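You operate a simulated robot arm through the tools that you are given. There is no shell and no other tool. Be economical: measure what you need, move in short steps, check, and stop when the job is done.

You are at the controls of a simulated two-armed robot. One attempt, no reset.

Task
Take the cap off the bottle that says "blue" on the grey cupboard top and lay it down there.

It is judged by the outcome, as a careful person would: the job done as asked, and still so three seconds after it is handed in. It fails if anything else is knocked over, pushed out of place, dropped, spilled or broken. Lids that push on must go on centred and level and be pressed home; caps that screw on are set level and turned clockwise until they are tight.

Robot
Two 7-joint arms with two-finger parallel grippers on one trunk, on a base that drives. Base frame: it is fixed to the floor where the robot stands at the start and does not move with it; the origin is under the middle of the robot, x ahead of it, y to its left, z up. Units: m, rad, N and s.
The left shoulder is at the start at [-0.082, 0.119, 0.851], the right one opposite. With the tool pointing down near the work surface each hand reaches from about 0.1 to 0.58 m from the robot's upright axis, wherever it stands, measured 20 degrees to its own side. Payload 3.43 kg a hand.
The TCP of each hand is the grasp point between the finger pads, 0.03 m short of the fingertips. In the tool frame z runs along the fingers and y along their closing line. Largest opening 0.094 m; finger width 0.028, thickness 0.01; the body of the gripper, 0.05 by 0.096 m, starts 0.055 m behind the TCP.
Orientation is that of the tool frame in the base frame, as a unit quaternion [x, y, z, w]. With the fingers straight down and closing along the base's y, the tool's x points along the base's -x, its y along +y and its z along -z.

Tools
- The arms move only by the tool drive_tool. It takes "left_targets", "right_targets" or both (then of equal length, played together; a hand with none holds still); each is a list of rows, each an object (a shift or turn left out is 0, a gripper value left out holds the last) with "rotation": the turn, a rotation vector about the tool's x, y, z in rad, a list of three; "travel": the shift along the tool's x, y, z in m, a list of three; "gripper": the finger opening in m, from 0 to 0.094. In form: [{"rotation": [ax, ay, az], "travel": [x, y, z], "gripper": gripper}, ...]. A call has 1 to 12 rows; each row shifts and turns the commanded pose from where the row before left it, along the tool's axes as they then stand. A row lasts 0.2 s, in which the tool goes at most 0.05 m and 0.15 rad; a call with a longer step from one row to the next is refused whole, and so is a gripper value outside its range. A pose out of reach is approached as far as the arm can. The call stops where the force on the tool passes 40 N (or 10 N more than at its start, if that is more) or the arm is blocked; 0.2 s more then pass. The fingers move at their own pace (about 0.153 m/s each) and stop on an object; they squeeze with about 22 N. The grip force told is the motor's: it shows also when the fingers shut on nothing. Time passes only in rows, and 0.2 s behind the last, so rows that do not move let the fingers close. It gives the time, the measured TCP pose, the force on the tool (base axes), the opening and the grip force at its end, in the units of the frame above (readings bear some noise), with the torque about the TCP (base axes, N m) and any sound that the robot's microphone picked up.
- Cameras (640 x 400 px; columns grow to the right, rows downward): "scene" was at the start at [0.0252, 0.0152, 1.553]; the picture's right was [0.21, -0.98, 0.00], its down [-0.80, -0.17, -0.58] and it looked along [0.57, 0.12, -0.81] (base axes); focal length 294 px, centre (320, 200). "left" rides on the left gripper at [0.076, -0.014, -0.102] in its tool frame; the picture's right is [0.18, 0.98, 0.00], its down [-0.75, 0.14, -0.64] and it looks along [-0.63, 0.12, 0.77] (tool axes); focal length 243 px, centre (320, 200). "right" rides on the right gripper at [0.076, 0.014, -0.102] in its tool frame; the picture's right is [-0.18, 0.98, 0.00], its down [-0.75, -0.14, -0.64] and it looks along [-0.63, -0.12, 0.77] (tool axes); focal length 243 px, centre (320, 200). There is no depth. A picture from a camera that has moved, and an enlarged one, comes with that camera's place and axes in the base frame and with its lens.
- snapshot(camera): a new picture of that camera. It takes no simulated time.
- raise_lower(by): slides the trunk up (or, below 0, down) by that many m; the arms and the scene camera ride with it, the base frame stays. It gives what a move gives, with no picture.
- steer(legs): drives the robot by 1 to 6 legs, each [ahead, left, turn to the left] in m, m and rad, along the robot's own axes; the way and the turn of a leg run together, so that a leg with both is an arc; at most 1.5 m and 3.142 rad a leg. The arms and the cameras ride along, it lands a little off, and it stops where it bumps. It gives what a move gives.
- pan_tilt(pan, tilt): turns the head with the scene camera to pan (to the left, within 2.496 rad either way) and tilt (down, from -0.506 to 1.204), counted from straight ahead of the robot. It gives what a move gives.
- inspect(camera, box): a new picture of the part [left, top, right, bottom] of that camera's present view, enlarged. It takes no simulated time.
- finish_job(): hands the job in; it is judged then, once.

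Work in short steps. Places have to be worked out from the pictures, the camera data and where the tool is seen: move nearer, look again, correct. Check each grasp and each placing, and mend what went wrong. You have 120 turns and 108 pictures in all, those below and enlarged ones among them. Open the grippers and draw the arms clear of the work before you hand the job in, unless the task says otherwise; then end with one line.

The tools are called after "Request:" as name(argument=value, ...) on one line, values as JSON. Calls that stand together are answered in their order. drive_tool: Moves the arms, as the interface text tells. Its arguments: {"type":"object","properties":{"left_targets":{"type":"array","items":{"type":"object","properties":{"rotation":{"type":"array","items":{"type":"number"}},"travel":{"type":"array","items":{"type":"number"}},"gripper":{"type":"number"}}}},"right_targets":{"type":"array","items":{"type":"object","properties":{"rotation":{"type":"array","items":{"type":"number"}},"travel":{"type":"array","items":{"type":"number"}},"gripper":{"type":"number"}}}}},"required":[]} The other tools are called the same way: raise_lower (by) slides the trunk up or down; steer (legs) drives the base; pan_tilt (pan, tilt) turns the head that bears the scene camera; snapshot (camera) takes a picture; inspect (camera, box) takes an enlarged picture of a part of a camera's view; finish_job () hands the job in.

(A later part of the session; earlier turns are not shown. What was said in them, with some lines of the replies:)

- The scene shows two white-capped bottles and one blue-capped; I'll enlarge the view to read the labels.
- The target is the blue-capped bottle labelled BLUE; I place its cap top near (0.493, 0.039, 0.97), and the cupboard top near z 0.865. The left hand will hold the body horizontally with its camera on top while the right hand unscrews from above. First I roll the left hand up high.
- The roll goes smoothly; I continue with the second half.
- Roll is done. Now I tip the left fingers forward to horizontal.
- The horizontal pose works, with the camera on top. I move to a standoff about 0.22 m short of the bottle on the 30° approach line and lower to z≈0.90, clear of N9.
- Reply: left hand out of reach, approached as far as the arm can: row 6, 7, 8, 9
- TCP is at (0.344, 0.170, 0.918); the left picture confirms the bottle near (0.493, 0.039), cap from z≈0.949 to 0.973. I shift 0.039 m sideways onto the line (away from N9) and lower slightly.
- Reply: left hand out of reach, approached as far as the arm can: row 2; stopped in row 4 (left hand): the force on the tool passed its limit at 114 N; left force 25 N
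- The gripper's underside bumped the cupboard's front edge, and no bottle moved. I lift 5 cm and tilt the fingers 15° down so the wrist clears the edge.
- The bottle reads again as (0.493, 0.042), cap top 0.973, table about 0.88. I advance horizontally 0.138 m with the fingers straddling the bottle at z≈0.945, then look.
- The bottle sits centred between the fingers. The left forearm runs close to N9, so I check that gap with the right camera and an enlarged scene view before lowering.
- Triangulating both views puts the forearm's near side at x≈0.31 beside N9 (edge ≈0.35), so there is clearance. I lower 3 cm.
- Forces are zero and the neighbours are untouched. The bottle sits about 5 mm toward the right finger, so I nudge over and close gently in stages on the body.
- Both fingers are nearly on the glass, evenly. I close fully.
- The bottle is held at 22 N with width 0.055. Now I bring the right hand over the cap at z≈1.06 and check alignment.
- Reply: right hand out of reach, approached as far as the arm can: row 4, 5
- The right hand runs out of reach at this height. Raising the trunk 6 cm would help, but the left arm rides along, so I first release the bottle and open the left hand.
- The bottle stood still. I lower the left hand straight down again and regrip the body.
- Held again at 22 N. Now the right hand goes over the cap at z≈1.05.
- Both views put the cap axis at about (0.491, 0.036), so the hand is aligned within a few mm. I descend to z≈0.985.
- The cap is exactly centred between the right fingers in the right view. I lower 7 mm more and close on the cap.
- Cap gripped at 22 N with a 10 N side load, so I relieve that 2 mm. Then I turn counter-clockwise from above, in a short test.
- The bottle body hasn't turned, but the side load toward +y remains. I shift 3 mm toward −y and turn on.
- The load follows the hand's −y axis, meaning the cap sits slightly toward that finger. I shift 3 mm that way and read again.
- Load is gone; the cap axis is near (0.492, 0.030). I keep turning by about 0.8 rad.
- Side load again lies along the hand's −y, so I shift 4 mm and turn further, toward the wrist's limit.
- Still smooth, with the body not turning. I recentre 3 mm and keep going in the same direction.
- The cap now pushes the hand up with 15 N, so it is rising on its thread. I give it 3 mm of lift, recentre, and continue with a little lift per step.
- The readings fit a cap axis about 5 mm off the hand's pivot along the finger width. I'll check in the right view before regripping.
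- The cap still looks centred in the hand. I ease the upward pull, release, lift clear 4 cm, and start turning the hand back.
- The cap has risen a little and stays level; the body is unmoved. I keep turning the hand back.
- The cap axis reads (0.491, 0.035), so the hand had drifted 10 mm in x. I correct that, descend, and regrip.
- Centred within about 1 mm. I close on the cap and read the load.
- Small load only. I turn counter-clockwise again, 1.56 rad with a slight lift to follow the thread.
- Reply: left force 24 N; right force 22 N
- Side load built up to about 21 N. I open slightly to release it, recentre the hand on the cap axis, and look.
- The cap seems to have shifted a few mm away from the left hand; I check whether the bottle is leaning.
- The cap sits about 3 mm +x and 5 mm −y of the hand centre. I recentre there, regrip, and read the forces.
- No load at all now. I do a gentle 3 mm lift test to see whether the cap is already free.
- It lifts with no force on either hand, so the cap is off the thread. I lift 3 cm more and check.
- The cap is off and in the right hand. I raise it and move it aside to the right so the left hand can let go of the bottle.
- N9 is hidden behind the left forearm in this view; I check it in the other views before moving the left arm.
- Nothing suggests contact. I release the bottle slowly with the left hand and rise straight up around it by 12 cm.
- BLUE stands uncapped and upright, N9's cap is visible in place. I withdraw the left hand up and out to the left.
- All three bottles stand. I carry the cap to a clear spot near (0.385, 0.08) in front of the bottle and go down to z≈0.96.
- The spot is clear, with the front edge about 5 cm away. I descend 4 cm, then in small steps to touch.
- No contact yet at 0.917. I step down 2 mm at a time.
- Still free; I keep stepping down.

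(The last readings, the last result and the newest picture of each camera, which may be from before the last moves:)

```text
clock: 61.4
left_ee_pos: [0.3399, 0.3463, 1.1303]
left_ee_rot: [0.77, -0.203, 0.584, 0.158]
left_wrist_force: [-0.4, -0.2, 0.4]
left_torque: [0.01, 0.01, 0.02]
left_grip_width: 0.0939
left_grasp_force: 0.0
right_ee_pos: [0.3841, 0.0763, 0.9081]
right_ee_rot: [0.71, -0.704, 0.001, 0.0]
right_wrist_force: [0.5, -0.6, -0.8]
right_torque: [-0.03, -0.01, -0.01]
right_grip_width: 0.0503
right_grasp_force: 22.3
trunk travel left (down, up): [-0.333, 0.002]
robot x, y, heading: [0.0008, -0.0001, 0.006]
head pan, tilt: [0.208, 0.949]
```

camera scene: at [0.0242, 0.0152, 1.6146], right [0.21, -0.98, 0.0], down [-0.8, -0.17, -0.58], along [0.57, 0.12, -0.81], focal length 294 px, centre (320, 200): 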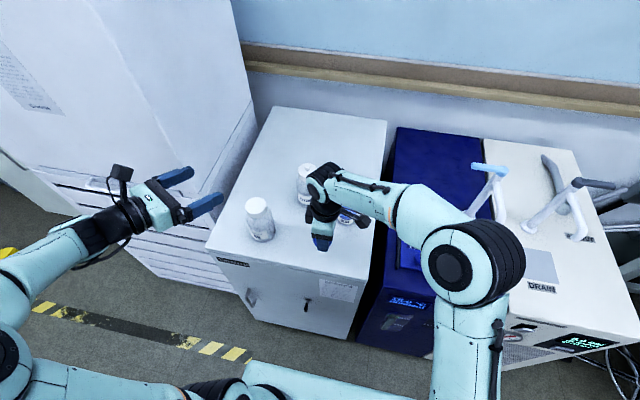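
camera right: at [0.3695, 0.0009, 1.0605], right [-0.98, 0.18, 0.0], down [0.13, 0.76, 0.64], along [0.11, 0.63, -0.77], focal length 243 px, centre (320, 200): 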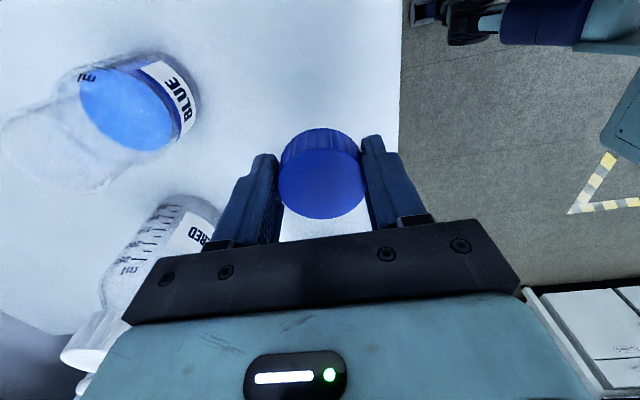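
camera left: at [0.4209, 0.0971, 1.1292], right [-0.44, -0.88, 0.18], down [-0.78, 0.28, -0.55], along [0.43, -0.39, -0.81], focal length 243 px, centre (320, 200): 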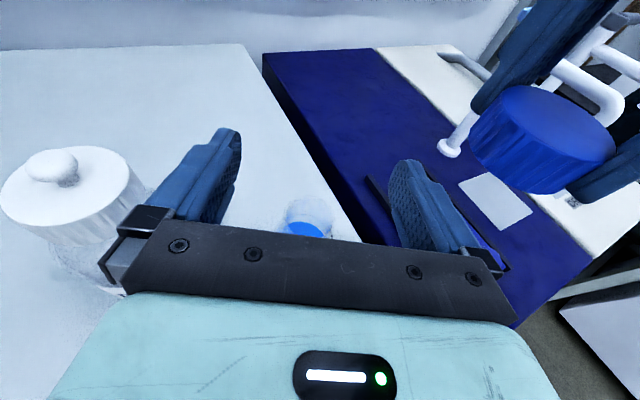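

Request:
drive_tool(right_targets=[{"travel": [0, 0, 0.0015]}, {"travel": [0, 0, 0.0015]}, {}])

Request:
drive_tool(right_targets=[{"travel": [0, 0, 0.0015]}, {"travel": [0, 0, 0.0015]}, {}])

Request:
inspect(camera="right", box=[200, 80, 440, 240])

```text
clock: 62.2
left_ee_pos: [0.3398, 0.3466, 1.1307]
left_ee_rot: [0.77, -0.203, 0.584, 0.158]
left_wrist_force: [-0.4, 0.1, -0.2]
left_torque: [0.01, -0.02, -0.01]
left_grip_width: 0.0943
left_grasp_force: 0.1
right_ee_pos: [0.3838, 0.0766, 0.9041]
right_ee_rot: [0.71, -0.704, 0.0, 0.0]
right_wrist_force: [-0.7, -0.1, -1.3]
right_torque: [0.0, -0.01, -0.01]
right_grip_width: 0.0503
right_grasp_force: 21.6
trunk travel left (down, up): [-0.333, 0.002]
robot x, y, heading: [-0.0027, 0.001, 0.004]
head pan, tilt: [0.208, 0.949]
```

```text
clock: 63.0
left_ee_pos: [0.3388, 0.3469, 1.1311]
left_ee_rot: [0.769, -0.203, 0.585, 0.158]
left_wrist_force: [-0.2, -0.6, 0.3]
left_torque: [0.04, 0.01, 0.01]
left_grip_width: 0.0943
left_grasp_force: 0.1
right_ee_pos: [0.3842, 0.0749, 0.9018]
right_ee_rot: [0.71, -0.704, 0.001, -0.002]
right_wrist_force: [-1.3, -1.2, 17.8]
right_torque: [0.49, 0.16, 0.06]
right_grip_width: 0.0504
right_grasp_force: 21.5
trunk travel left (down, up): [-0.333, 0.002]
robot x, y, heading: [-0.0018, 0.0031, 0.001]
head pan, tilt: [0.208, 0.949]
```

```text
2.50 times, centred on (320, 160) of right
camera zoom: at [0.3685, 0.0002, 1.0038], right [-0.98, 0.17, 0.0], down [0.13, 0.75, 0.64], along [0.11, 0.63, -0.76], focal length 606 px, centre (320, 300)
```

zoom: 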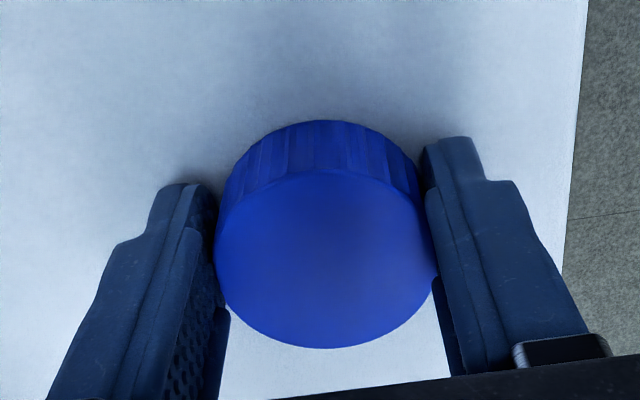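

Contact at z≈0.902 (18 N). I ease up slightly, open gently, and lift away.

Request:
drive_tool(right_targets=[{"travel": [0, 0, -0.0015]}, {"gripper": 0.054}, {"gripper": 0.06}, {"gripper": 0.075}, {}, {"travel": [0, 0, -0.02]}, {"travel": [0, 0, -0.04]}, {"travel": [0, 0, -0.05]}, {}])

Request:
snapshot(camera="right")

```text
clock: 65.0
left_ee_pos: [0.3397, 0.3473, 1.1316]
left_ee_rot: [0.77, -0.203, 0.584, 0.157]
left_wrist_force: [-0.5, 0.7, -0.8]
left_torque: [-0.02, 0.03, 0.02]
left_grip_width: 0.0942
left_grasp_force: 0.0
right_ee_pos: [0.3849, 0.0767, 1.0123]
right_ee_rot: [0.711, -0.703, 0.0, 0.001]
right_wrist_force: [-0.3, -0.2, -0.8]
right_torque: [-0.01, 0.0, -0.01]
right_grip_width: 0.075
right_grasp_force: 0.1
trunk travel left (down, up): [-0.333, 0.002]
robot x, y, heading: [-0.0024, -0.0016, 0.003]
head pan, tilt: [0.208, 0.949]
```

```text
39 pictures are left
camera right: at [0.3705, 0.0008, 1.1136], right [-0.98, 0.17, 0.0], down [0.13, 0.76, 0.64], along [0.11, 0.63, -0.77], focal length 243 px, centre (320, 200)
```

right: 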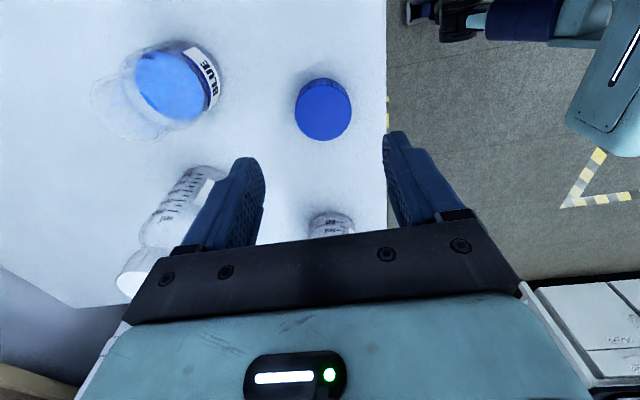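

The cap lies flat on the cupboard top. I raise the right hand and draw it off to the right, then check the whole scene.

Request:
drive_tool(right_targets=[{"travel": [0, 0, -0.045]}, {"travel": [0, 0, -0.045]}, {"travel": [0.04, 0.015, 0]}, {"travel": [0.04, 0.015, 0]}, {"travel": [0.04, 0.015, 0]}, {"travel": [0.04, 0.015, 0]}, {"travel": [0.04, 0, 0]}, {}])

Request:
snapshot(camera="scene")

Request:
inspect(camera="scene", box=[220, 130, 400, 270])

```text
clock: 66.8
left_ee_pos: [0.3401, 0.3485, 1.1312]
left_ee_rot: [0.77, -0.202, 0.585, 0.157]
left_wrist_force: [0.4, 0.6, -0.8]
left_torque: [-0.01, -0.02, 0.01]
left_grip_width: 0.094
left_grasp_force: 0.1
right_ee_pos: [0.3266, -0.124, 1.1012]
right_ee_rot: [0.711, -0.703, 0.0, 0.001]
right_wrist_force: [-0.4, -0.4, 0.1]
right_torque: [0.03, -0.01, -0.02]
right_grip_width: 0.0752
right_grasp_force: 0.1
trunk travel left (down, up): [-0.333, 0.002]
robot x, y, heading: [-0.0001, -0.0006, 0.006]
head pan, tilt: [0.208, 0.949]
```

```text
38 pictures are left
camera scene: at [0.0244, 0.0159, 1.6146], right [0.21, -0.98, 0.0], down [-0.8, -0.17, -0.58], along [0.57, 0.12, -0.81], focal length 294 px, centre (320, 200)
```

scene: 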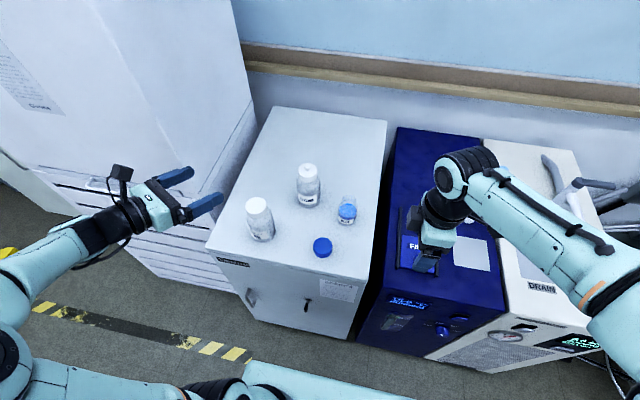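

```text
2.86 times, centred on (310, 200) of scene
camera zoom: at [0.0244, 0.0159, 1.6146], right [0.21, -0.98, 0.0], down [-0.8, -0.17, -0.58], along [0.57, 0.12, -0.81], focal length 841 px, centre (349, 200)
```

zoom: 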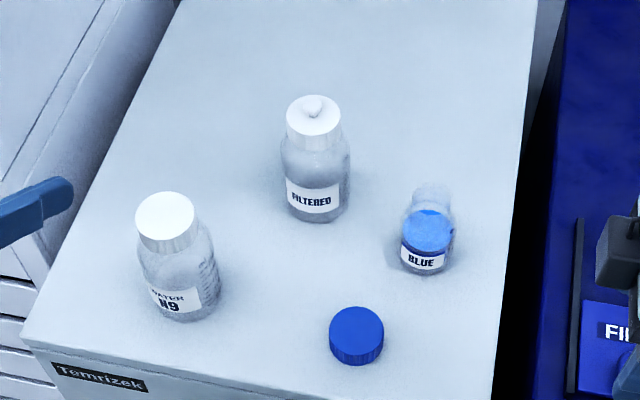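

The cap lies on the cupboard top, BLUE stands uncapped and upright, the other bottles are in place, and both hands are open and clear. I hand it in.

Request:
finish_job()

```text
The job is handed in.
```

I unscrewed the cap from the bottle labelled BLUE and laid it flat on the grey cupboard top, with all three bottles upright and both hands open and clear; early on the left gripper bumped the cupboard's front edge, but nothing moved.
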